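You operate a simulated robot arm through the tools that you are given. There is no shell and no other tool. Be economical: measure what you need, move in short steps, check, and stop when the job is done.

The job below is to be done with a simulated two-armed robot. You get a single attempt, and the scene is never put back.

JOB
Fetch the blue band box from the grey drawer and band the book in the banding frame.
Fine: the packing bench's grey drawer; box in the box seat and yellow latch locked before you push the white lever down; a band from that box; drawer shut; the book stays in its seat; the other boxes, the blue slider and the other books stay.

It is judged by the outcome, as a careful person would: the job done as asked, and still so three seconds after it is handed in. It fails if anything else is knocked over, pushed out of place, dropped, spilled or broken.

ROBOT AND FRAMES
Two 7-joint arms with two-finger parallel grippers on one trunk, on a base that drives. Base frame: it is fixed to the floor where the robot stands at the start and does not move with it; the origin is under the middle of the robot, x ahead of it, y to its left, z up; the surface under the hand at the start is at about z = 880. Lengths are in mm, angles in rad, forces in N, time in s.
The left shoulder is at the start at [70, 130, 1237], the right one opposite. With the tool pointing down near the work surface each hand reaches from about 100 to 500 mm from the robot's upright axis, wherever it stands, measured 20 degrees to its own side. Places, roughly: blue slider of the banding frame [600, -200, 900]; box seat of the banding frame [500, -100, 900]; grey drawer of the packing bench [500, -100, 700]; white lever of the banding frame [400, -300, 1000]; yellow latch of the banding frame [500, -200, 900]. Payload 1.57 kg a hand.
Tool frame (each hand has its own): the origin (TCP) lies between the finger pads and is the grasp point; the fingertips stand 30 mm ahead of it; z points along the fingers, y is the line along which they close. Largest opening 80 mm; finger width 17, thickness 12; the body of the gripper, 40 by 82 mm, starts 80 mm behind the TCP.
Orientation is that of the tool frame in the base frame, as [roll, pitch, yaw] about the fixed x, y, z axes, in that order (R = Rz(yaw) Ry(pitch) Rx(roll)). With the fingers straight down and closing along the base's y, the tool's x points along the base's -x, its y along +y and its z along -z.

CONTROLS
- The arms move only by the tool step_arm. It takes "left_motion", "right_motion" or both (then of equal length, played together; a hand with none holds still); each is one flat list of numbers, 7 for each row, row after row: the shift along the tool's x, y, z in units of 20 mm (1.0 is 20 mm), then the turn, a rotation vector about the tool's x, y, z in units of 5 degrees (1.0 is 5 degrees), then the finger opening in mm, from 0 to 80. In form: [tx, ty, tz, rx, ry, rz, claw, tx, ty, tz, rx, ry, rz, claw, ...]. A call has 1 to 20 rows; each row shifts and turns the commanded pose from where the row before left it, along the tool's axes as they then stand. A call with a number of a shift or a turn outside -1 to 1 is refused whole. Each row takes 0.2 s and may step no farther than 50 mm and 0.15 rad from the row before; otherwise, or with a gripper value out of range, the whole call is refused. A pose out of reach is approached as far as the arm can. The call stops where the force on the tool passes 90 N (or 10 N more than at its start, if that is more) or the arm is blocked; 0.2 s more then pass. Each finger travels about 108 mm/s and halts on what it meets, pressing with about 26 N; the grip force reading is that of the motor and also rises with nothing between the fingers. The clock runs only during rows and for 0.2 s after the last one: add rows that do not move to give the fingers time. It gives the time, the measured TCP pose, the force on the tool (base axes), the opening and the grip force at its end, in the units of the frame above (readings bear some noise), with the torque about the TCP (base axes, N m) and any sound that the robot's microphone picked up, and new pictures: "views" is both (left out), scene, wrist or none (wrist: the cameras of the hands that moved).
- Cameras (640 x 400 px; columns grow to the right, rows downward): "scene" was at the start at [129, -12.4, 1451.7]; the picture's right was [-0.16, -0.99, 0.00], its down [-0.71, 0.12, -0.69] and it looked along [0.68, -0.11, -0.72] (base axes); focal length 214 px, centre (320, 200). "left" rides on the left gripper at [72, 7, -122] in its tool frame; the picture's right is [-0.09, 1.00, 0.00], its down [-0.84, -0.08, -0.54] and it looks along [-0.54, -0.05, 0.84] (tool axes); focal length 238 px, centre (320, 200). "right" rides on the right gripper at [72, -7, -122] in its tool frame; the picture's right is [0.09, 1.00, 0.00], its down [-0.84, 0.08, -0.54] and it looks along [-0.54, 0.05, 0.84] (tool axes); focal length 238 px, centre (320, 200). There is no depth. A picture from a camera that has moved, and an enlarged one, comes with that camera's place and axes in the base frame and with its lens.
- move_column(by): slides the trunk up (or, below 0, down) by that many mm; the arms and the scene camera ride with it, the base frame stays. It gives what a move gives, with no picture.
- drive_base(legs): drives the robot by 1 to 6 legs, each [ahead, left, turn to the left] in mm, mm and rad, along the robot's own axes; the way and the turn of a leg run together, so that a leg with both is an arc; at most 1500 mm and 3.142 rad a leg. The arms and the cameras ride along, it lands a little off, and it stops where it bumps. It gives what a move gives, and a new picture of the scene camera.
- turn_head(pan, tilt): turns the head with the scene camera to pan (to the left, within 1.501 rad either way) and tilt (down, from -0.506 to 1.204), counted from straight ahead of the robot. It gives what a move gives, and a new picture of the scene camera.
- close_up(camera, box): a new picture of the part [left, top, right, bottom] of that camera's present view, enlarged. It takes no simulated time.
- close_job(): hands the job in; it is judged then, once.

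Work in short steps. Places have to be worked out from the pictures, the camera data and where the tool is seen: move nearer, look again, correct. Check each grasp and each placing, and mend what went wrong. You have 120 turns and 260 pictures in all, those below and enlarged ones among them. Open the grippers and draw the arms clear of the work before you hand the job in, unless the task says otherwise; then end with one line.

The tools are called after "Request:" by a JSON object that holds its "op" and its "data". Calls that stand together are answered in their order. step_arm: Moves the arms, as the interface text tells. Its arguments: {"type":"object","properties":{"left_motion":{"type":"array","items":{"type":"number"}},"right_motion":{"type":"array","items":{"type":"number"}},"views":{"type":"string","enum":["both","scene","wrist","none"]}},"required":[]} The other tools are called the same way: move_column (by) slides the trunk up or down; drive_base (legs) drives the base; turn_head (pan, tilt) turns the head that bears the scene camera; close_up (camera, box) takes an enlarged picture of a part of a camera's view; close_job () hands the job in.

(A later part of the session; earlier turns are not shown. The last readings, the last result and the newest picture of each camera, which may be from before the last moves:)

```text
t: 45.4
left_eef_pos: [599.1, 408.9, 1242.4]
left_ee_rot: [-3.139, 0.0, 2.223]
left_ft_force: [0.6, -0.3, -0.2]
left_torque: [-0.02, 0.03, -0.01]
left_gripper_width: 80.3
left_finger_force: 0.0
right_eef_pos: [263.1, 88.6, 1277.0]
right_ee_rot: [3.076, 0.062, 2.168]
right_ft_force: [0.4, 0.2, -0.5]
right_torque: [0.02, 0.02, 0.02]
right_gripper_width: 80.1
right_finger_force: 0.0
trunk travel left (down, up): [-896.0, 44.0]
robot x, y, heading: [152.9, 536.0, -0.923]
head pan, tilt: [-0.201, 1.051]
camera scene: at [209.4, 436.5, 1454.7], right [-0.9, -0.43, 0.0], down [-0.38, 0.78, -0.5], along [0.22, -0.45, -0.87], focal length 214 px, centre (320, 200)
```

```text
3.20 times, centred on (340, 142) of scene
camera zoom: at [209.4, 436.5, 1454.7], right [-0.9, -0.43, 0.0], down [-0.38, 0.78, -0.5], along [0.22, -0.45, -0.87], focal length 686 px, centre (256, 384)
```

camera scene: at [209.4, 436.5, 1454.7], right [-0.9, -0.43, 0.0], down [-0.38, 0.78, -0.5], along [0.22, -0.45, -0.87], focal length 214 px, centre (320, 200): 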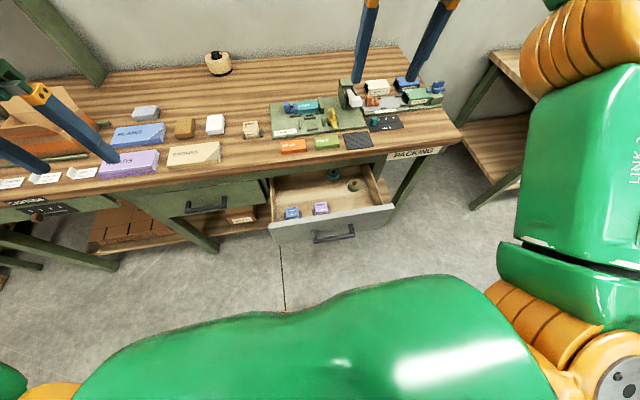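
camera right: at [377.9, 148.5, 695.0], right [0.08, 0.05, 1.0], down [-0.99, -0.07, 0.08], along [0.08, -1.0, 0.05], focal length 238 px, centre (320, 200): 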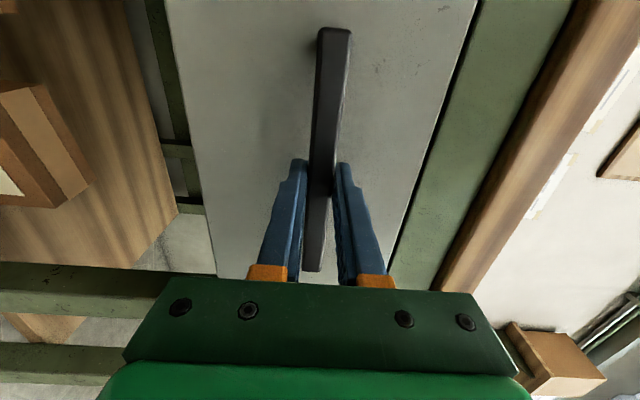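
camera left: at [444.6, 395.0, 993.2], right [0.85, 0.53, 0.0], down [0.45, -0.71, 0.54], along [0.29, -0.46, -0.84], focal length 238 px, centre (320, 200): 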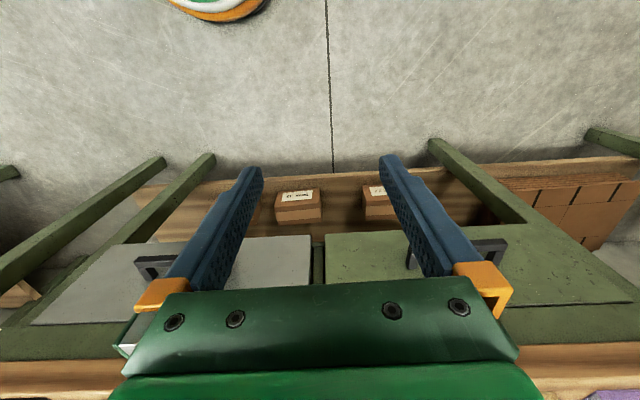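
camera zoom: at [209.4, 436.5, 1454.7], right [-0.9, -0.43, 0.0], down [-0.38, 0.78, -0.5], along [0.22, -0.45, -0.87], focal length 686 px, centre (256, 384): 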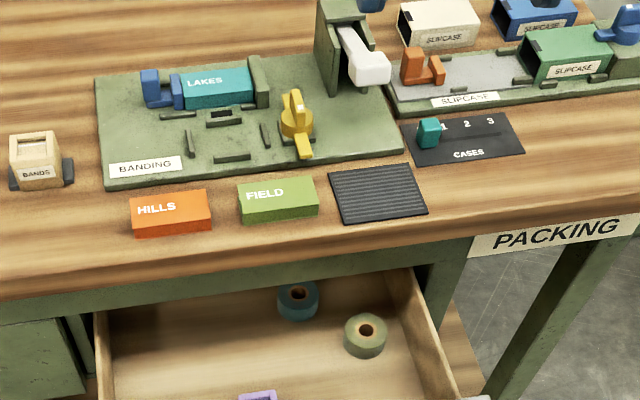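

A blue and a purple box stand near the front of the drawer. Zooming in on them.

Request:
{"op": "close_up", "data": {"camera": "scene", "box": [260, 170, 400, 250]}}

Request:
{"op": "close_up", "data": {"camera": "scene", "box": [275, 195, 335, 230]}}

```text
4.57 times, centred on (330, 210) of scene
camera zoom: at [209.4, 436.5, 1454.7], right [-0.9, -0.43, 0.0], down [-0.38, 0.78, -0.5], along [0.22, -0.45, -0.87], focal length 980 px, centre (274, 154)
```

zoom: 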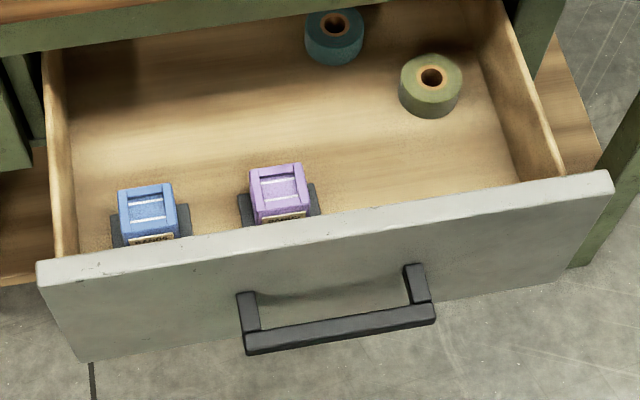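

```text
10.67 times, centred on (305, 212) of scene
camera zoom: at [209.4, 436.5, 1454.7], right [-0.9, -0.43, 0.0], down [-0.38, 0.78, -0.5], along [0.22, -0.45, -0.87], focal length 2288 px, centre (480, 67)
```

zoom: 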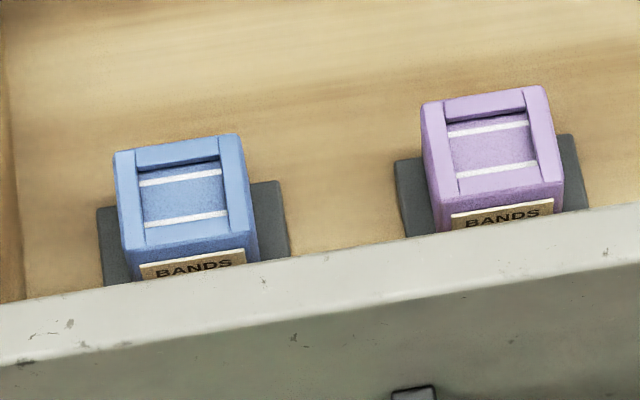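

The blue box (≈44 mm wide with side flanges) is near [475, 145]. I'll use the left arm: drive right 100 and forward 130, bring the left hand over the box and tuck the right hand back.

Request:
{"op": "drive_base", "data": {"legs": [[0, -100, 0], [130, 0, 0]]}}

Request:
{"op": "step_arm", "data": {"left_motion": [0, -1, 0.5, 0, 0, 0, 80, 0, -1, 0.5, 0, 0, 0, 80, 0, -1, 0.5, 0, 0, 0, 80, 0, -1, 0.5, 0, 0, 0, 80, 0, -1, 0.5, 0, 0, 0, 80, 0, -1, 0.5, 0, 0, 0, 80, 0, -1, 0.5, 0, 0, 0, 80, 0, -1, 0.5, 0, 0, 0, 80], "right_motion": [0.7, 0, 0, 0, 0, 0, 80, 0.7, 0, 0, 0, 0, 0, 80, 0.7, 0, 0, 0, 0, 0, 80, 0.7, 0, 0, 0, 0, 0, 80, 0.7, 0, 0, 0, 0, 0, 80, 0.7, 0, 0, 0, 0, 0, 80, 0.7, 0, 0, 0, 0, 0, 80, 0.7, 0, 0, 0, 0, 0, 80]}}

```text
t: 47.4
left_eef_pos: [594.1, 247.7, 1243.8]
left_ee_rot: [-3.141, 0.007, 2.223]
left_ft_force: [-1.2, 0.0, 0.4]
left_torque: [-0.01, -0.03, 0.01]
left_gripper_width: 80.1
left_finger_force: 0.0
right_eef_pos: [258.5, -72.1, 1278.7]
right_ee_rot: [3.076, 0.069, 2.167]
right_ft_force: [-1.6, -0.3, -0.2]
right_torque: [-0.02, -0.04, 0.02]
right_gripper_width: 79.8
right_finger_force: 0.0
trunk travel left (down, up): [-896.0, 44.0]
robot x, y, heading: [148.7, 370.2, -0.915]
head pan, tilt: [-0.201, 1.051]
camera scene: at [203.9, 276.5, 1455.1], right [-0.9, -0.43, 0.0], down [-0.38, 0.78, -0.5], along [0.22, -0.45, -0.87], focal length 214 px, centre (320, 200)
```

scene: 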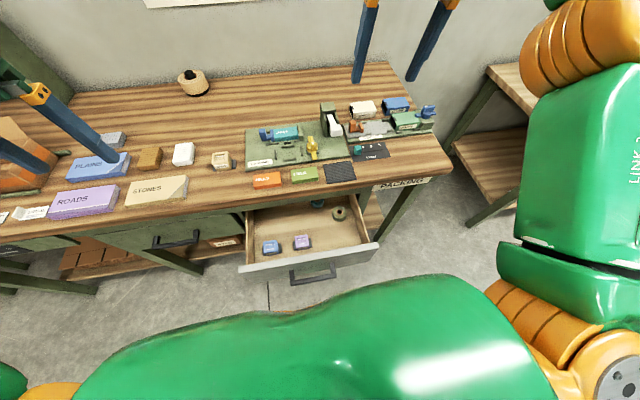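

```text
t: 49.2
left_eef_pos: [468.8, 147.7, 1161.7]
left_ee_rot: [3.141, 0.002, 2.223]
left_ft_force: [0.7, 0.2, 0.1]
left_torque: [0.02, -0.02, 0.0]
left_gripper_width: 79.9
left_finger_force: 0.1
right_eef_pos: [198.0, 17.0, 1270.2]
right_ee_rot: [3.075, 0.066, 2.168]
right_ft_force: [0.0, -0.4, 0.6]
right_torque: [0.01, -0.02, 0.0]
right_gripper_width: 80.0
right_finger_force: 0.1
trunk travel left (down, up): [-896.0, 44.0]
robot x, y, heading: [146.9, 370.8, -0.924]
head pan, tilt: [-0.201, 1.051]
camera scene: at [207.1, 272.2, 1454.6], right [-0.9, -0.43, 0.0], down [-0.38, 0.78, -0.5], along [0.22, -0.45, -0.87], focal length 214 px, centre (320, 200)
camera right: at [140.9, 73.4, 1387.7], right [0.77, 0.64, 0.06], down [0.48, -0.64, 0.6], along [0.42, -0.43, -0.8], focal length 238 px, centre (320, 200)
camera left: at [430.6, 207.7, 1284.4], right [0.85, 0.53, 0.0], down [0.45, -0.71, 0.54], along [0.29, -0.46, -0.84], focal length 238 px, centre (320, 200)
```

scene: 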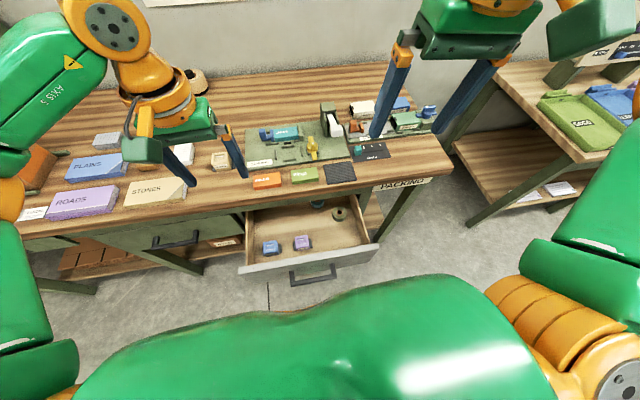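
right: 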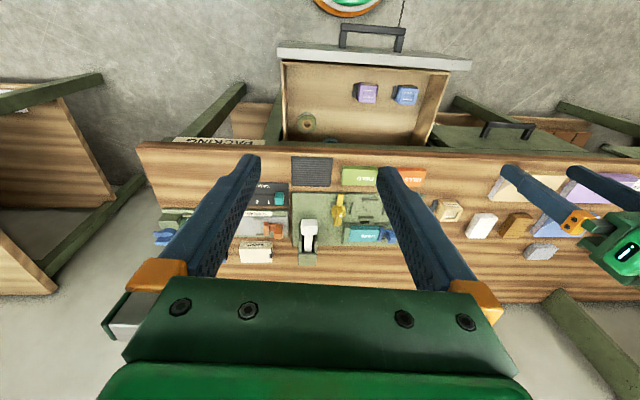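
left: 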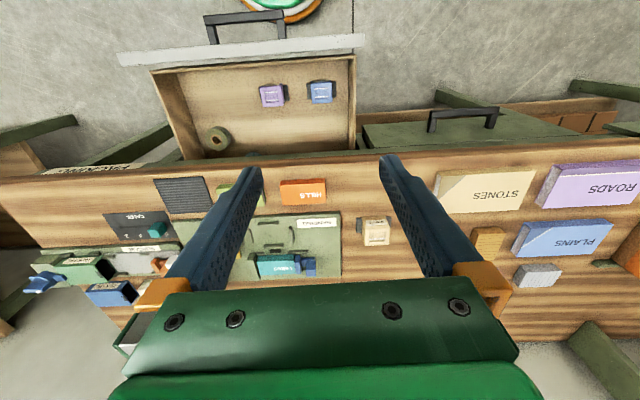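

Good views. I enlarge the left wrist view of the drawer and the frame.

Request:
{"op": "close_up", "data": {"camera": "left", "box": [220, 30, 380, 130]}}

Request:
{"op": "close_up", "data": {"camera": "right", "box": [270, 160, 470, 285]}}

```text
4.00 times, centred on (300, 80) of left
camera zoom: at [430.6, 207.7, 1284.4], right [0.85, 0.53, 0.0], down [0.45, -0.71, 0.54], along [0.29, -0.46, -0.84], focal length 953 px, centre (400, 680)
```

zoom: 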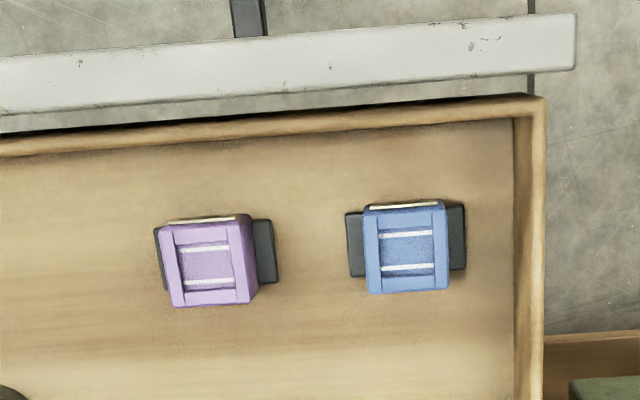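

```text
3.20 times, centred on (370, 222) of right
camera zoom: at [140.9, 73.4, 1387.7], right [0.77, 0.64, 0.06], down [0.48, -0.64, 0.6], along [0.42, -0.43, -0.8], focal length 763 px, centre (160, 128)
```

zoom: 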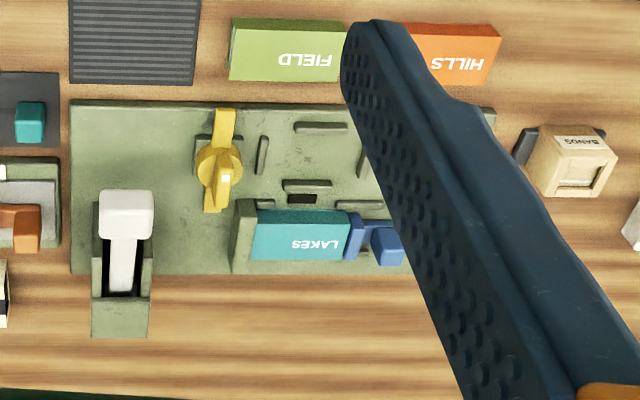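

I lower the trunk 280 mm and shift the left hand 16 mm forward over the box.

Request:
{"op": "move_column", "data": {"by": -280}}

Request:
{"op": "step_arm", "data": {"left_motion": [-0.8, 0, 0, 0, 0, 0, 80], "views": "wrist"}}

Request:
{"op": "close_up", "data": {"camera": "left", "box": [220, 20, 420, 145]}}

```text
t: 52.0
left_eef_pos: [469.7, 148.1, 883.2]
left_ee_rot: [-3.141, -0.002, 2.224]
left_ft_force: [-0.1, 0.5, 0.1]
left_torque: [0.01, 0.0, -0.01]
left_gripper_width: 79.9
left_finger_force: 0.1
right_eef_pos: [199.5, 17.2, 990.6]
right_ee_rot: [3.077, 0.065, 2.168]
right_ft_force: [-0.1, 0.3, 0.9]
right_torque: [0.0, 0.0, 0.05]
right_gripper_width: 80.1
right_finger_force: 0.1
trunk travel left (down, up): [-616.0, 324.0]
robot x, y, heading: [146.8, 369.7, -0.921]
head pan, tilt: [-0.201, 1.051]
```

```text
t: 52.4
left_eef_pos: [479.0, 135.7, 881.9]
left_ee_rot: [-3.141, 0.001, 2.223]
left_ft_force: [0.4, -0.2, -0.3]
left_torque: [0.03, 0.01, -0.02]
left_gripper_width: 79.9
left_finger_force: 0.1
right_eef_pos: [200.0, 16.0, 990.3]
right_ee_rot: [3.075, 0.064, 2.169]
right_ft_force: [-0.8, 1.4, 0.4]
right_torque: [0.02, 0.0, -0.02]
right_gripper_width: 80.2
right_finger_force: 0.1
trunk travel left (down, up): [-616.0, 324.0]
robot x, y, heading: [147.7, 370.4, -0.924]
head pan, tilt: [-0.201, 1.051]
camera left: at [442.1, 195.3, 1004.2], right [0.85, 0.53, 0.0], down [0.45, -0.71, 0.54], along [0.29, -0.46, -0.84], focal length 238 px, centre (320, 200)
```

left: 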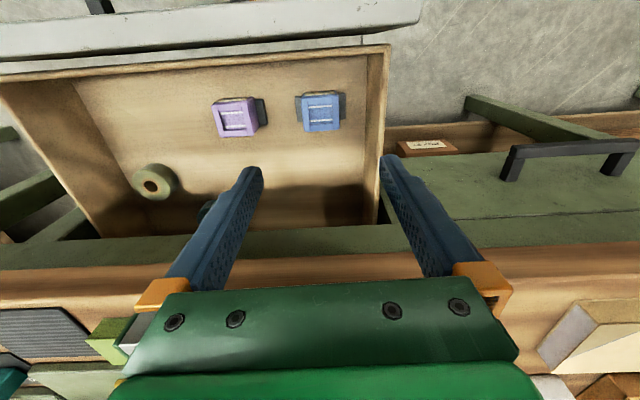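

```text
3.20 times, centred on (320, 82) of left
camera zoom: at [442.1, 195.3, 1004.2], right [0.85, 0.53, 0.0], down [0.45, -0.71, 0.54], along [0.29, -0.46, -0.84], focal length 763 px, centre (320, 576)
```

zoom: 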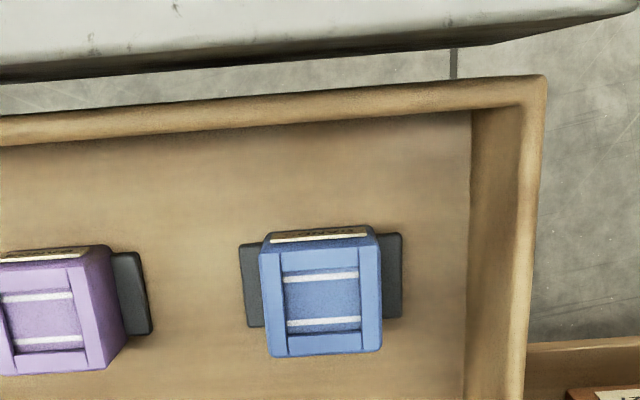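

The blue box top is near z≈662, ~5 mm ahead of the TCP. The camera housing would foul the drawer front, so I turn the hand 90° (camera to the right, fingers closing fore-aft).

Request:
{"op": "step_arm", "data": {"left_motion": [0, 0, 0, 0, 0, -1, 80, 0, 0, 0, 0, 0, -1, 80, 0, 0, 0, 0, 0, -1, 80, 0, 0, 0, 0, 0, -1, 80, 0, 0, 0, 0, 0, -1, 80, 0, 0, 0, 0, 0, -1, 80, 0, 0, 0, 0, 0, -1, 80, 0, 0, 0, 0, 0, -1, 80, 0, 0, 0, 0, 0, -1, 80, 0, 0, 0, 0, 0, -1, 80, 0, 0, 0, 0, 0, -1, 80, 0, 0, 0, 0, 0, -1, 80, 0, 0, 0, 0, 0, -1, 80, 0, 0, 0, 0, 0, -1, 80, 0, 0, 0, 0, 0, -1, 80, 0, 0, 0, 0, 0, -1, 80, 0, 0, 0, 0, 0, -1, 80, 0, 0, 0, 0, 0, -1, 80]}}

```text
t: 56.2
left_eef_pos: [481.1, 135.3, 881.5]
left_ee_rot: [-3.142, -0.004, -2.486]
left_ft_force: [0.2, -0.5, -0.3]
left_torque: [-0.02, -0.01, -0.01]
left_gripper_width: 79.9
left_finger_force: 0.0
right_eef_pos: [200.3, 17.8, 990.2]
right_ee_rot: [3.078, 0.064, 2.168]
right_ft_force: [0.3, -0.2, -0.1]
right_torque: [0.02, 0.03, 0.0]
right_gripper_width: 80.1
right_finger_force: 0.0
trunk travel left (down, up): [-616.0, 324.0]
robot x, y, heading: [150.5, 373.1, -0.927]
head pan, tilt: [-0.201, 1.051]
camera scene: at [208.3, 272.6, 1174.6], right [-0.9, -0.43, 0.0], down [-0.38, 0.78, -0.5], along [0.22, -0.45, -0.87], focal length 214 px, centre (320, 200)
camera left: at [419.0, 95.8, 1004.4], right [-0.53, 0.85, 0.0], down [0.71, 0.45, 0.54], along [0.46, 0.29, -0.84], focal length 238 px, centre (320, 200)
```

scene: 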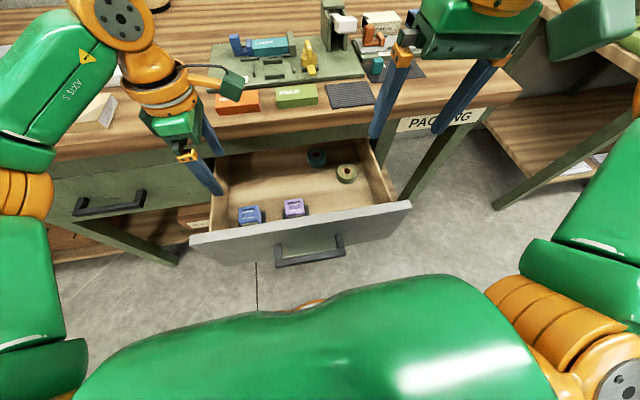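
left: 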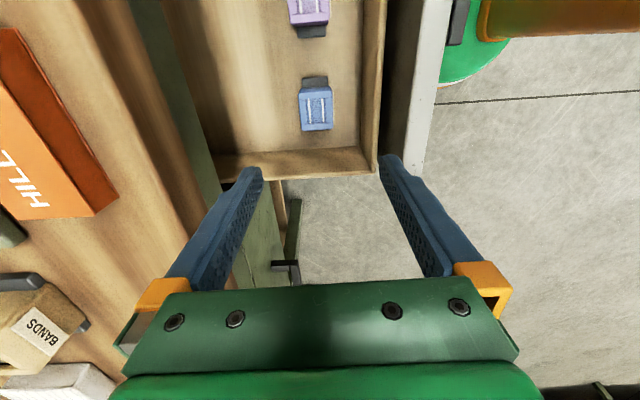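

The turned hand is clear; blue box is ~5 mm ahead of the TCP. I step down 100 mm and re-look.

Request:
{"op": "step_arm", "data": {"left_motion": [0, -0.25, 1, 0, 0, 0, 80, 0, 0, 1, 0, 0, 0, 80, 0, 0, 1, 0, 0, 0, 80, 0, 0, 1, 0, 0, 0, 80, 0, 0, 1, 0, 0, 0, 80], "views": "wrist"}}

Request:
{"op": "close_up", "data": {"camera": "left", "box": [240, 40, 400, 140]}}

```text
t: 57.4
left_eef_pos: [483.3, 131.9, 781.8]
left_ee_rot: [3.141, -0.001, -2.488]
left_ft_force: [-0.6, 0.2, 0.1]
left_torque: [-0.04, -0.01, 0.01]
left_gripper_width: 80.0
left_finger_force: 0.0
right_eef_pos: [198.1, 17.3, 990.4]
right_ee_rot: [3.078, 0.065, 2.167]
right_ft_force: [-0.2, -0.1, 0.0]
right_torque: [0.0, -0.02, 0.01]
right_gripper_width: 79.8
right_finger_force: 0.1
trunk travel left (down, up): [-616.0, 324.0]
robot x, y, heading: [153.1, 376.3, -0.919]
head pan, tilt: [-0.201, 1.051]
camera left: at [422.2, 92.1, 904.0], right [-0.53, 0.85, 0.0], down [0.71, 0.45, 0.54], along [0.46, 0.29, -0.84], focal length 238 px, centre (320, 200)
```

left: 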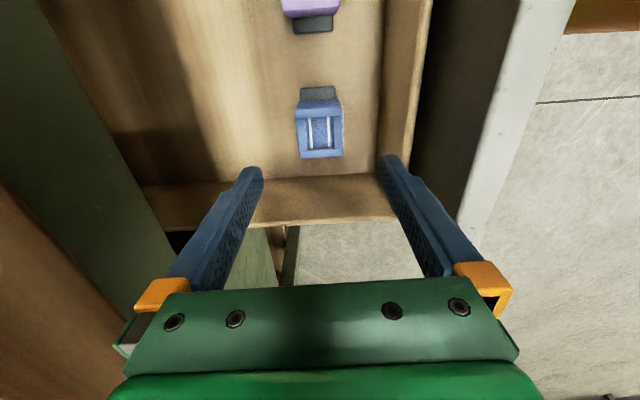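

```text
4.00 times, centred on (320, 90) of left
camera zoom: at [422.2, 92.1, 904.0], right [-0.53, 0.85, 0.0], down [0.71, 0.45, 0.54], along [0.46, 0.29, -0.84], focal length 953 px, centre (320, 640)
```

zoom: 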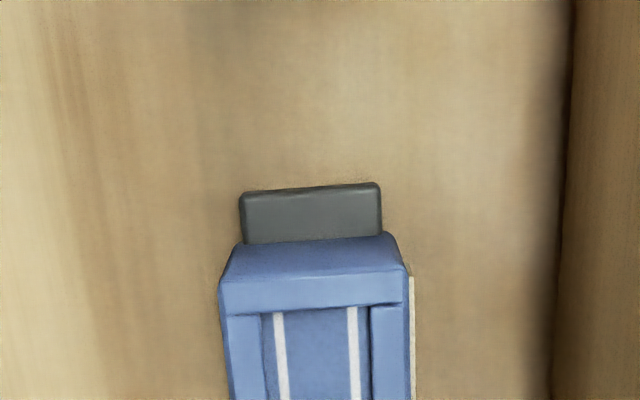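

Box is centred under the hand; its top is near z≈665. I descend 85 mm and check again.

Request:
{"op": "step_arm", "data": {"left_motion": [0, 0, 1, 0, 0, 0, 80, 0, 0, 1, 0, 0, 0, 80, 0, 0, 1, 0, 0, 0, 80, 0, 0, 1, 0, 0, 0, 80, 0, 0, 0.25, 0, 0, 0, 80], "views": "both"}}

Request:
{"op": "close_up", "data": {"camera": "scene", "box": [180, 120, 340, 250]}}

```text
t: 58.6
left_eef_pos: [483.1, 131.9, 696.6]
left_ee_rot: [3.141, -0.001, -2.488]
left_ft_force: [0.3, 0.1, 0.6]
left_torque: [-0.02, 0.02, 0.01]
left_gripper_width: 80.1
left_finger_force: 0.1
right_eef_pos: [198.7, 16.7, 990.7]
right_ee_rot: [3.075, 0.065, 2.167]
right_ft_force: [-0.6, -0.2, 0.0]
right_torque: [0.03, 0.02, -0.01]
right_gripper_width: 80.0
right_finger_force: 0.0
trunk travel left (down, up): [-616.0, 324.0]
robot x, y, heading: [149.7, 370.0, -0.925]
head pan, tilt: [-0.201, 1.051]
camera scene: at [208.2, 272.7, 1174.6], right [-0.9, -0.43, 0.0], down [-0.38, 0.78, -0.5], along [0.22, -0.45, -0.87], focal length 214 px, centre (320, 200)
camera left: at [421.9, 91.7, 819.1], right [-0.53, 0.85, 0.0], down [0.71, 0.45, 0.54], along [0.46, 0.29, -0.84], focal length 238 px, centre (320, 200)
```

scene: 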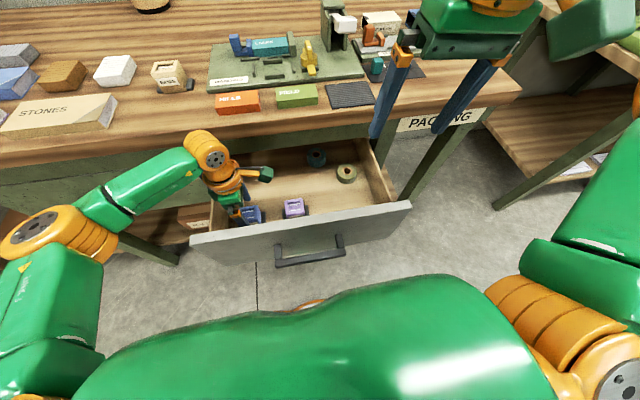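
left: 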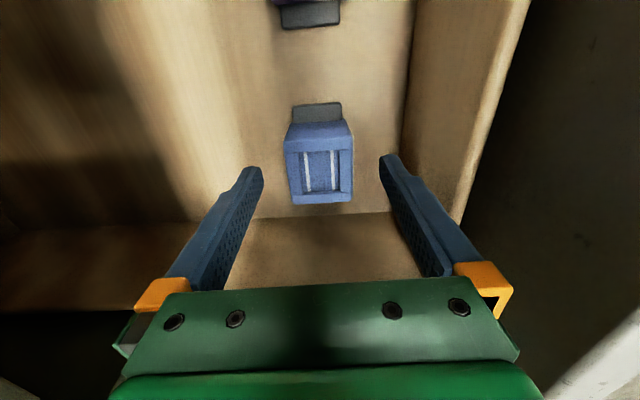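

```text
3.08 times, centred on (260, 185) of scene
camera zoom: at [208.2, 272.7, 1174.6], right [-0.9, -0.43, 0.0], down [-0.38, 0.78, -0.5], along [0.22, -0.45, -0.87], focal length 660 px, centre (505, 246)
```

zoom: 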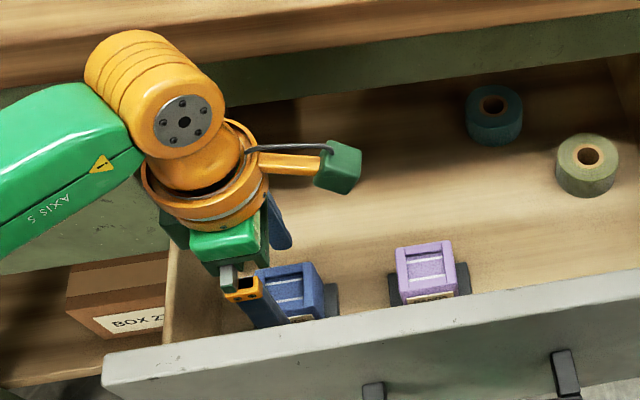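

Enlarge the wrist view to judge the remaining height.

Request:
{"op": "close_up", "data": {"camera": "left", "box": [240, 90, 400, 220]}}

```text
3.08 times, centred on (320, 155) of left
camera zoom: at [421.9, 91.7, 819.1], right [-0.53, 0.85, 0.0], down [0.71, 0.45, 0.54], along [0.46, 0.29, -0.84], focal length 733 px, centre (320, 338)
```

zoom: 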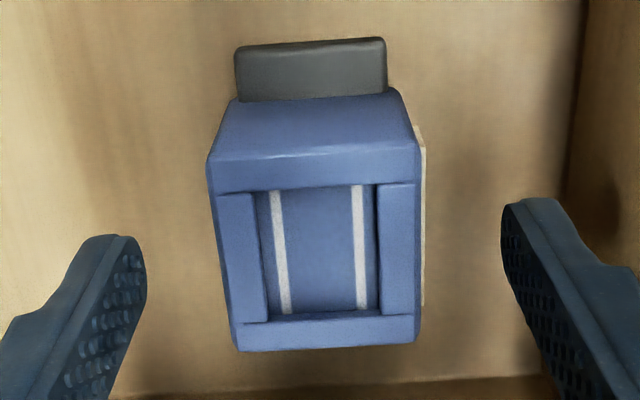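

Top at z≈668, well centred. I descend 36 mm and close.

Request:
{"op": "step_arm", "data": {"left_motion": [-0.1, 0, 0.9, 0, 0, 0, 80, 0, 0, 0.9, 0, 0, 0, 80, 0, 0, 0, 0, 0, 0, 60, 0, 0, 0, 0, 0, 0, 35, 0, 0, 0, 0, 0, 0, 35, 0, 0, 0, 0, 0, 0, 35], "views": "wrist"}}

```text
t: 60.0
left_eef_pos: [484.0, 132.0, 661.2]
left_ee_rot: [3.141, -0.001, -2.489]
left_ft_force: [0.7, 0.4, -0.3]
left_torque: [-0.02, 0.02, 0.01]
left_gripper_width: 44.4
left_finger_force: 26.5
right_eef_pos: [198.5, 16.1, 990.4]
right_ee_rot: [3.077, 0.064, 2.168]
right_ft_force: [-0.3, -0.5, 0.3]
right_torque: [0.0, -0.01, -0.01]
right_gripper_width: 79.9
right_finger_force: 0.1
trunk travel left (down, up): [-616.0, 324.0]
robot x, y, heading: [147.1, 372.8, -0.924]
head pan, tilt: [-0.201, 1.051]
camera left: at [423.4, 92.4, 783.7], right [-0.53, 0.85, 0.0], down [0.71, 0.45, 0.54], along [0.46, 0.29, -0.84], focal length 238 px, centre (320, 200)
```

left: 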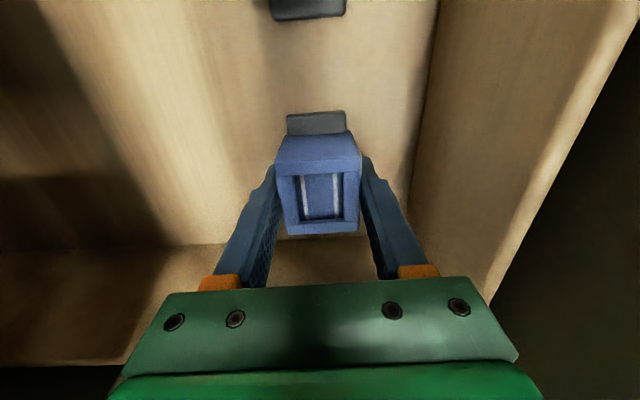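

Gripped at 44.4 mm. I lift straight up 200 mm.

Request:
{"op": "step_arm", "data": {"left_motion": [0, 0, -1, 0, 0, 0, 35, 0, 0, -1, 0, 0, 0, 35, 0, 0, -1, 0, 0, 0, 35, 0, 0, -1, 0, 0, 0, 35, 0, 0, -1, 0, 0, 0, 35, 0, 0, -1, 0, 0, 0, 35, 0, 0, -1, 0, 0, 0, 35, 0, 0, -1, 0, 0, 0, 35, 0, 0, -1, 0, 0, 0, 35, 0, 0, -1, 0, 0, 0, 35], "views": "both"}}

Request:
{"op": "move_column", "data": {"by": 200}}

```text
t: 62.2
left_eef_pos: [483.8, 132.3, 860.6]
left_ee_rot: [-3.141, -0.001, -2.49]
left_ft_force: [0.2, -1.1, -0.9]
left_torque: [-0.02, -0.04, 0.06]
left_gripper_width: 44.7
left_finger_force: 26.1
right_eef_pos: [199.5, 16.5, 990.1]
right_ee_rot: [3.076, 0.066, 2.168]
right_ft_force: [-0.5, -0.1, 0.7]
right_torque: [-0.01, 0.0, -0.02]
right_gripper_width: 80.1
right_finger_force: 0.0
trunk travel left (down, up): [-616.0, 324.0]
robot x, y, heading: [147.8, 373.9, -0.921]
head pan, tilt: [-0.201, 1.051]
camera scene: at [208.1, 272.6, 1174.6], right [-0.9, -0.43, 0.0], down [-0.38, 0.78, -0.5], along [0.22, -0.45, -0.87], focal length 214 px, centre (320, 200)
camera left: at [423.0, 93.1, 983.7], right [-0.53, 0.85, 0.0], down [0.71, 0.45, 0.54], along [0.46, 0.29, -0.84], focal length 238 px, centre (320, 200)
```

scene: 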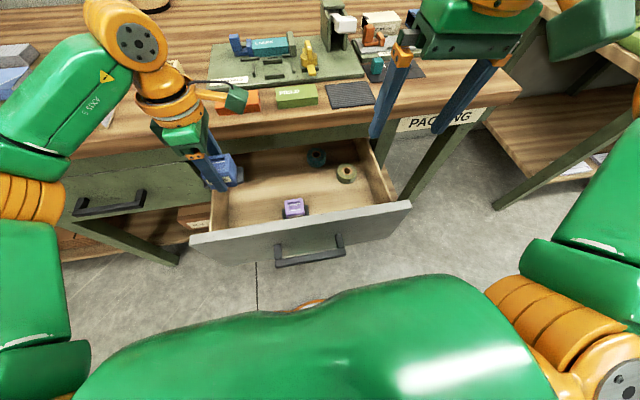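
left: 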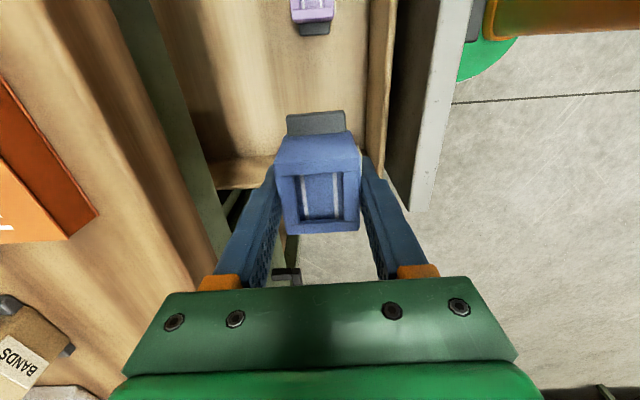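

```text
t: 64.4
left_eef_pos: [483.7, 133.2, 1060.5]
left_ee_rot: [3.141, -0.003, -2.488]
left_ft_force: [0.0, 0.4, -0.3]
left_torque: [-0.03, 0.02, 0.0]
left_gripper_width: 44.4
left_finger_force: 26.9
right_eef_pos: [200.0, 16.6, 1191.0]
right_ee_rot: [3.077, 0.064, 2.169]
right_ft_force: [0.3, 0.2, -0.7]
right_torque: [-0.02, -0.01, 0.0]
right_gripper_width: 80.0
right_finger_force: 0.0
trunk travel left (down, up): [-816.0, 124.0]
robot x, y, heading: [150.5, 369.8, -0.92]
head pan, tilt: [-0.201, 1.051]
```

Box is held. Next: shut the drawer with the right hand. I raise the left hand with the box, close the right fingers and tilt that hand 45° forward; then back off and shift left.

Request:
{"op": "step_arm", "data": {"left_motion": [0, 0, -1, 0, 0, 0, 35, 0, 0, -1, 0, 0, 0, 35, 0, 0, -1, 0, 0, 0, 35, 0, 0, -1, 0, 0, 0, 35, 0, 0, -1, 0, 0, 0, 35, 0, 0, -1, 0, 0, 0, 35, 0, 0, -1, 0, 0, 0, 35, 0, 0, -1, 0, 0, 0, 35, 0, 0, -1, 0, 0, 0, 35], "right_motion": [0, 0, 0, 0, -1, 0, 60, 0, 0, 0, 0, -1, 0, 40, 0, 0, 0, 0, -1, 0, 20, 0, 0, 0, 0, -1, 0, 0, 0, 0, 0, 0, -1, 0, 0, 0, 0, 0, 0, -1, 0, 0, 0, 0, 0, 0, -1, 0, 0, 0, 0, 0, 0, -1, 0, 0, 0, 0, 0, 0, -1, 0, 0], "views": "none"}}

Request:
{"op": "drive_base", "data": {"legs": [[-200, 0, 0], [0, 130, 0]]}}

Request:
{"op": "move_column", "data": {"by": -250}}

Request:
{"op": "step_arm", "data": {"right_motion": [0.9, 0, 0.9, 0, 0, 0, 0, 0.9, 0, 0.9, 0, 0, 0, 0, 0.9, 0, 0.9, 0, 0, 0, 0, 0.9, 0, 0.9, 0, 0, 0, 0, 0.9, 0, 0.9, 0, 0, 0, 0, 0.9, 0, 0.9, 0, 0, 0, 0]}}

```text
t: 66.4
left_eef_pos: [484.5, 132.3, 1220.5]
left_ee_rot: [-3.137, -0.004, -2.49]
left_ft_force: [0.5, -0.2, -1.5]
left_torque: [-0.04, 0.01, 0.02]
left_gripper_width: 44.8
left_finger_force: 25.8
left hand out of reach, approached as far as the arm can: row 9
right_eef_pos: [198.2, 16.0, 1191.1]
right_ee_rot: [3.042, 0.846, 2.097]
right_ft_force: [1.1, -0.1, -0.6]
right_torque: [0.01, 0.01, 0.01]
right_gripper_width: 0.1
right_finger_force: 20.9
trunk travel left (down, up): [-816.0, 124.0]
robot x, y, heading: [152.0, 371.4, -0.921]
head pan, tilt: [-0.201, 1.051]
```

```text
t: 68.9
left_eef_pos: [464.2, 369.7, 1220.6]
left_ee_rot: [-3.139, 0.002, -2.493]
left_ft_force: [0.6, 1.0, 0.0]
left_torque: [0.0, -0.03, -0.02]
left_gripper_width: 44.4
left_finger_force: 25.2
right_eef_pos: [178.6, 255.5, 1190.2]
right_ee_rot: [3.04, 0.844, 2.092]
right_ft_force: [0.2, 0.0, 0.5]
right_torque: [0.02, -0.02, 0.0]
right_gripper_width: 0.0
right_finger_force: 21.0
trunk travel left (down, up): [-816.0, 124.0]
robot x, y, heading: [132.0, 612.1, -0.929]
head pan, tilt: [-0.201, 1.051]
camera scene: at [187.3, 510.8, 1374.6], right [-0.9, -0.43, 0.0], down [-0.37, 0.78, -0.5], along [0.22, -0.45, -0.87], focal length 214 px, centre (320, 200)
```

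scene: 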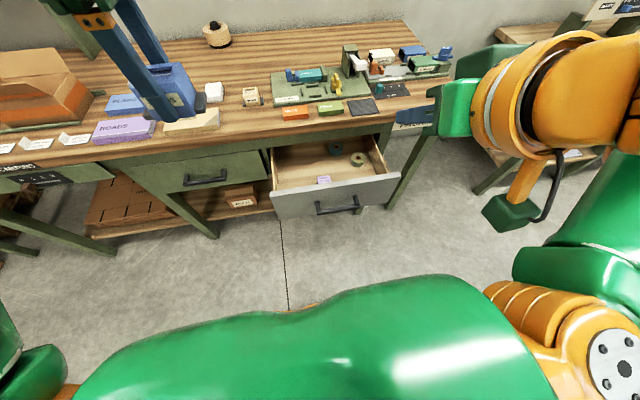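

```text
t: 71.5
left_eef_pos: [467.7, 370.9, 970.4]
left_ee_rot: [-3.14, 0.0, -2.493]
left_ft_force: [0.9, -0.4, -1.4]
left_torque: [0.0, -0.02, 0.01]
left_gripper_width: 44.4
left_finger_force: 26.1
right_eef_pos: [182.1, 258.0, 940.4]
right_ee_rot: [3.044, 0.845, 2.096]
right_ft_force: [-0.2, 0.8, -0.3]
right_torque: [-0.01, -0.01, 0.02]
right_gripper_width: 0.1
right_finger_force: 21.9
trunk travel left (down, up): [-566.0, 374.0]
robot x, y, heading: [129.2, 610.8, -0.923]
head pan, tilt: [-0.201, 1.051]
```

```text
t: 72.9
left_eef_pos: [466.9, 370.9, 970.6]
left_ee_rot: [-3.139, -0.002, -2.492]
left_ft_force: [0.1, -0.6, -1.7]
left_torque: [-0.03, 0.01, -0.06]
left_gripper_width: 44.6
left_finger_force: 26.1
right_eef_pos: [241.5, 204.7, 847.5]
right_ee_rot: [3.044, 0.845, 2.094]
right_ft_force: [-0.1, -0.6, 0.3]
right_torque: [-0.02, 0.03, 0.0]
right_gripper_width: 0.0
right_finger_force: 20.7
right hand out of reach, approached as far as the arm can: row 1, 2, 3, 4, 5, 6
trunk travel left (down, up): [-566.0, 374.0]
robot x, y, heading: [130.0, 613.4, -0.923]
head pan, tilt: [-0.201, 1.051]
camera scene: at [190.9, 512.2, 1124.5], right [-0.9, -0.43, 0.0], down [-0.37, 0.78, -0.5], along [0.21, -0.45, -0.87], focal length 214 px, centre (320, 200)
camera right: at [155.7, 314.2, 875.1], right [0.79, 0.61, 0.0], down [0.09, -0.11, 0.99], along [0.6, -0.78, -0.15], focal length 238 px, centre (320, 200)
```

scene: 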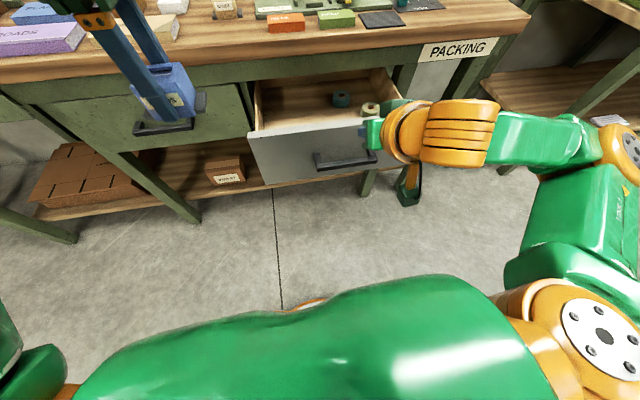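
right: 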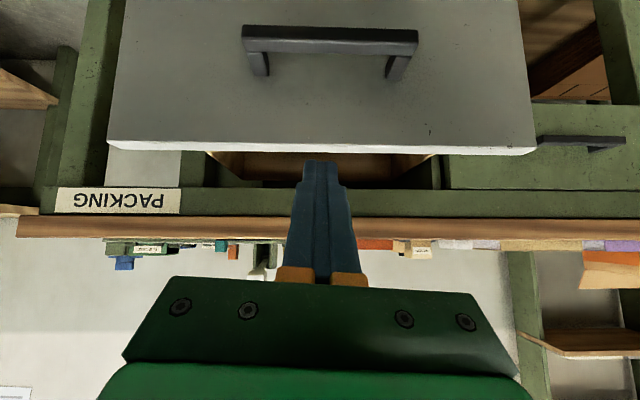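

Right hand is centred in front of the drawer but high. I pull the left hand back 120 mm (so it stays clear of the bench edge) and lower the trunk 82 mm.

Request:
{"op": "step_arm", "data": {"left_motion": [0, 1, 0, 0, 0, 0, 35, 0, 1, 0, 0, 0, 0, 35, 0, 1, 0, 0, 0, 0, 35, 0, 1, 0, 0, 0, 0, 35, 0, 1, 0, 0, 0, 0, 35, 0, 1, 0, 0, 0, 0, 35], "views": "none"}}

Request:
{"op": "move_column", "data": {"by": -82}}

Request:
{"op": "step_arm", "data": {"right_motion": [0, 0, 0, 0, 0, 0, 0]}}

```text
t: 74.3
left_eef_pos: [394.5, 466.9, 971.8]
left_ee_rot: [-3.14, -0.003, -2.49]
left_ft_force: [-0.2, -0.3, -0.8]
left_torque: [-0.01, -0.03, 0.01]
left_gripper_width: 44.5
left_finger_force: 26.3
right_eef_pos: [241.1, 205.7, 848.5]
right_ee_rot: [3.045, 0.844, 2.099]
right_ft_force: [0.1, -0.2, 1.0]
right_torque: [0.01, -0.02, -0.03]
right_gripper_width: 0.0
right_finger_force: 21.4
trunk travel left (down, up): [-566.0, 374.0]
robot x, y, heading: [128.9, 610.4, -0.923]
head pan, tilt: [-0.201, 1.051]
```

```text
t: 75.5
left_eef_pos: [394.5, 467.1, 888.0]
left_ee_rot: [-3.14, -0.001, -2.492]
left_ft_force: [0.0, 0.5, -1.3]
left_torque: [-0.01, -0.03, -0.01]
left_gripper_width: 44.7
left_finger_force: 26.0
right_eef_pos: [242.2, 205.7, 765.7]
right_ee_rot: [3.044, 0.845, 2.096]
right_ft_force: [0.4, -0.4, -0.1]
right_torque: [-0.03, 0.0, -0.03]
right_gripper_width: 0.1
right_finger_force: 20.8
trunk travel left (down, up): [-484.0, 456.0]
robot x, y, heading: [134.1, 611.5, -0.923]
head pan, tilt: [-0.201, 1.051]
```

```text
t: 75.9
left_eef_pos: [393.6, 465.9, 888.5]
left_ee_rot: [-3.14, -0.001, -2.492]
left_ft_force: [-0.2, 0.2, 0.0]
left_torque: [-0.01, 0.0, 0.0]
left_gripper_width: 44.7
left_finger_force: 25.7
right_eef_pos: [240.3, 205.3, 766.5]
right_ee_rot: [3.043, 0.844, 2.097]
right_ft_force: [0.1, -0.3, 0.1]
right_torque: [-0.05, 0.03, -0.04]
right_gripper_width: 0.2
right_finger_force: 21.8
trunk travel left (down, up): [-484.0, 456.0]
robot x, y, heading: [129.6, 610.5, -0.926]
head pan, tilt: [-0.201, 1.051]
camera scene: at [190.8, 512.7, 1042.6], right [-0.9, -0.43, 0.0], down [-0.37, 0.78, -0.5], along [0.21, -0.45, -0.87], focal length 214 px, centre (320, 200)
camera right: at [155.5, 314.8, 793.5], right [0.79, 0.61, 0.0], down [0.09, -0.12, 0.99], along [0.6, -0.78, -0.15], focal length 238 px, centre (320, 200)
```

scene: 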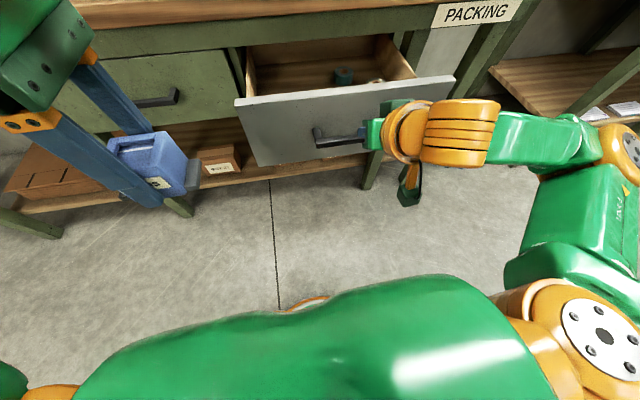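
right: 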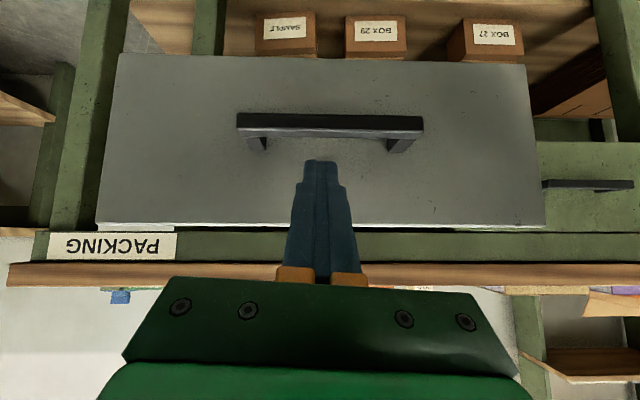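

Finger tips are above the handle bar, in front of the panel. I drive forward 200 mm and watch.

Request:
{"op": "drive_base", "data": {"legs": [[120, 0, 0], [90, 0, 0]]}}

```text
t: 77.8
left_eef_pos: [520.6, 297.8, 888.6]
left_ee_rot: [-3.141, -0.002, -2.493]
left_ft_force: [0.1, -0.2, -1.5]
left_torque: [0.01, 0.01, 0.01]
left_gripper_width: 44.5
left_finger_force: 26.0
right_eef_pos: [367.0, 37.8, 766.3]
right_ee_rot: [3.042, 0.842, 2.095]
right_ft_force: [-0.6, -0.7, -0.5]
right_torque: [0.01, 0.02, 0.0]
right_gripper_width: 0.0
right_finger_force: 21.4
trunk travel left (down, up): [-484.0, 456.0]
robot x, y, heading: [258.1, 445.1, -0.922]
head pan, tilt: [-0.201, 1.051]
camera scene: at [317.1, 345.1, 1042.5], right [-0.9, -0.43, 0.0], down [-0.37, 0.78, -0.5], along [0.21, -0.45, -0.87], focal length 214 px, centre (320, 200)
```

scene: 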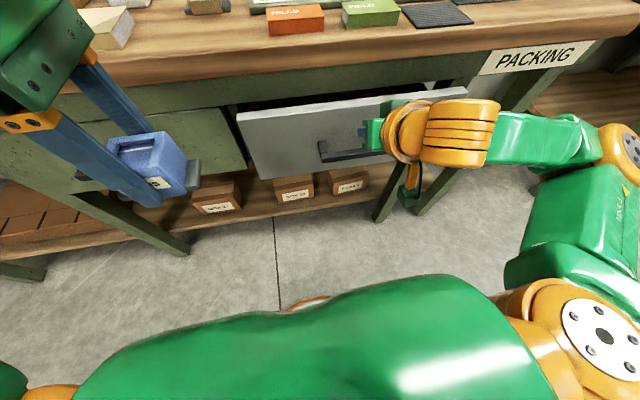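

The drawer is sliding in. Another 55 mm.

Request:
{"op": "drive_base", "data": {"legs": [[55, 0, 0]]}}

Request:
{"op": "step_arm", "data": {"right_motion": [0, 0, 0, 0, 0, 0, 0], "views": "wrist"}}

```text
t: 78.8
left_eef_pos: [553.2, 256.7, 887.3]
left_ee_rot: [-3.14, -0.001, -2.492]
left_ft_force: [-0.8, 0.4, -0.9]
left_torque: [0.0, 0.03, 0.0]
left_gripper_width: 44.5
left_finger_force: 26.1
right_eef_pos: [400.5, -6.4, 765.4]
right_ee_rot: [3.043, 0.843, 2.094]
right_ft_force: [0.3, 0.5, -0.4]
right_torque: [0.01, 0.01, 0.03]
right_gripper_width: 0.1
right_finger_force: 21.9
trunk travel left (down, up): [-484.0, 456.0]
robot x, y, heading: [291.1, 401.6, -0.929]
head pan, tilt: [-0.201, 1.051]
camera scene: at [350.0, 301.5, 1042.5], right [-0.9, -0.43, 0.0], down [-0.37, 0.78, -0.5], along [0.21, -0.45, -0.87], focal length 214 px, centre (320, 200)
```

scene: 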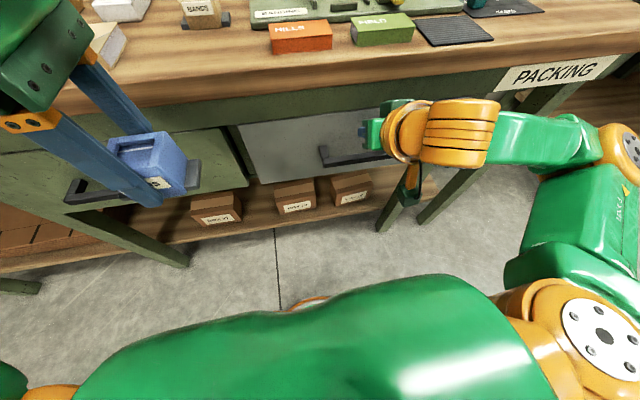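

```text
t: 79.2
left_eef_pos: [553.2, 255.3, 890.1]
left_ee_rot: [-3.139, -0.002, -2.492]
left_ft_force: [0.2, -1.9, -0.1]
left_torque: [0.0, 0.0, -0.01]
left_gripper_width: 44.5
left_finger_force: 26.0
right_eef_pos: [398.7, -5.6, 766.2]
right_ee_rot: [3.045, 0.843, 2.094]
right_ft_force: [0.1, -0.5, 0.7]
right_torque: [0.0, 0.01, -0.02]
right_gripper_width: 0.2
right_finger_force: 20.9
trunk travel left (down, up): [-484.0, 456.0]
robot x, y, heading: [289.9, 402.4, -0.921]
head pan, tilt: [-0.201, 1.051]
camera right: at [314.2, 103.9, 793.6], right [0.79, 0.61, 0.0], down [0.09, -0.11, 0.99], along [0.6, -0.78, -0.15], focal length 238 px, centre (320, 200)
```

right: 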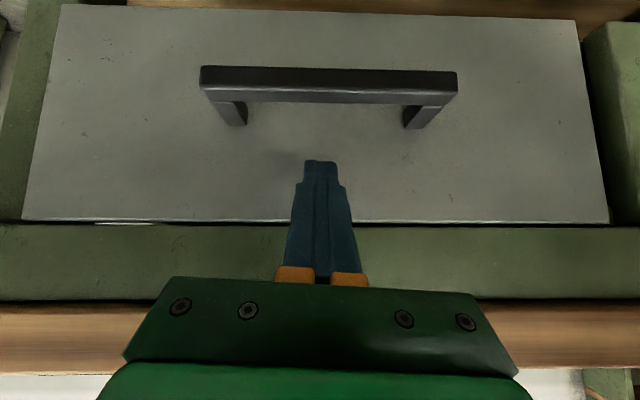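

Nearly flush; a further 20 mm.

Request:
{"op": "drive_base", "data": {"legs": [[20, 0, 0]]}}

Request:
{"op": "step_arm", "data": {"right_motion": [0, 0, 0, 0, 0, 0, 0], "views": "wrist"}}

```text
t: 80.0
left_eef_pos: [560.1, 245.1, 890.5]
left_ee_rot: [-3.129, -0.002, -2.494]
left_ft_force: [-0.4, -0.2, -1.4]
left_torque: [0.0, 0.02, -0.01]
left_gripper_width: 44.4
left_finger_force: 25.8
right_eef_pos: [406.0, -14.7, 766.5]
right_ee_rot: [3.047, 0.845, 2.1]
right_ft_force: [-24.1, 35.2, -15.0]
right_torque: [0.79, 0.61, 0.08]
right_gripper_width: 0.0
right_finger_force: 21.5
trunk travel left (down, up): [-484.0, 456.0]
robot x, y, heading: [304.2, 382.8, -0.925]
head pan, tilt: [-0.201, 1.051]
camera scene: at [355.9, 293.2, 1043.4], right [-0.9, -0.43, 0.0], down [-0.37, 0.78, -0.51], along [0.22, -0.46, -0.86], focal length 214 px, centre (320, 200)
```

scene: 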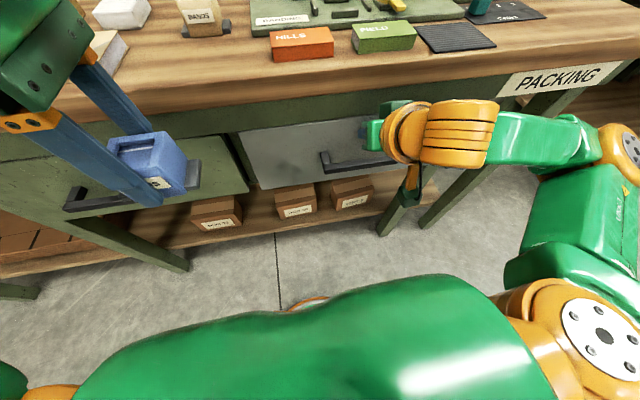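

```text
t: 80.3
left_eef_pos: [560.9, 245.1, 891.0]
left_ee_rot: [-3.131, -0.005, -2.495]
left_ft_force: [0.0, 0.4, -0.4]
left_torque: [0.03, -0.02, -0.03]
left_gripper_width: 44.5
left_finger_force: 25.8
right_eef_pos: [405.8, -14.7, 768.4]
right_ee_rot: [3.049, 0.841, 2.101]
right_ft_force: [-15.5, 17.2, 7.0]
right_torque: [0.1, 0.05, 0.01]
right_gripper_width: 0.0
right_finger_force: 21.4
trunk travel left (down, up): [-484.0, 456.0]
robot x, y, heading: [305.5, 386.4, -0.926]
head pan, tilt: [-0.201, 1.051]
camera right: at [321.2, 94.3, 795.1], right [0.79, 0.61, -0.01], down [0.1, -0.11, 0.99], along [0.61, -0.78, -0.15], focal length 238 px, centre (320, 200)
```

right: 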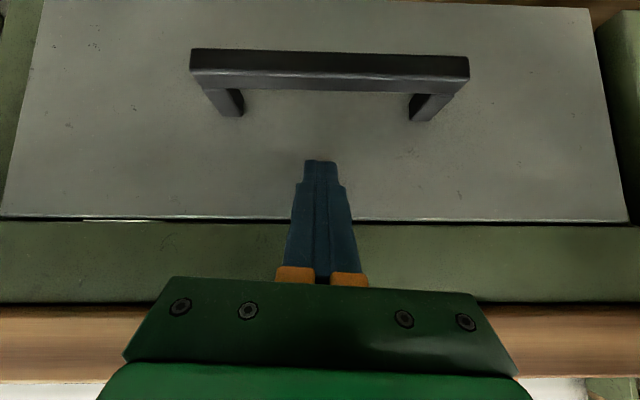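

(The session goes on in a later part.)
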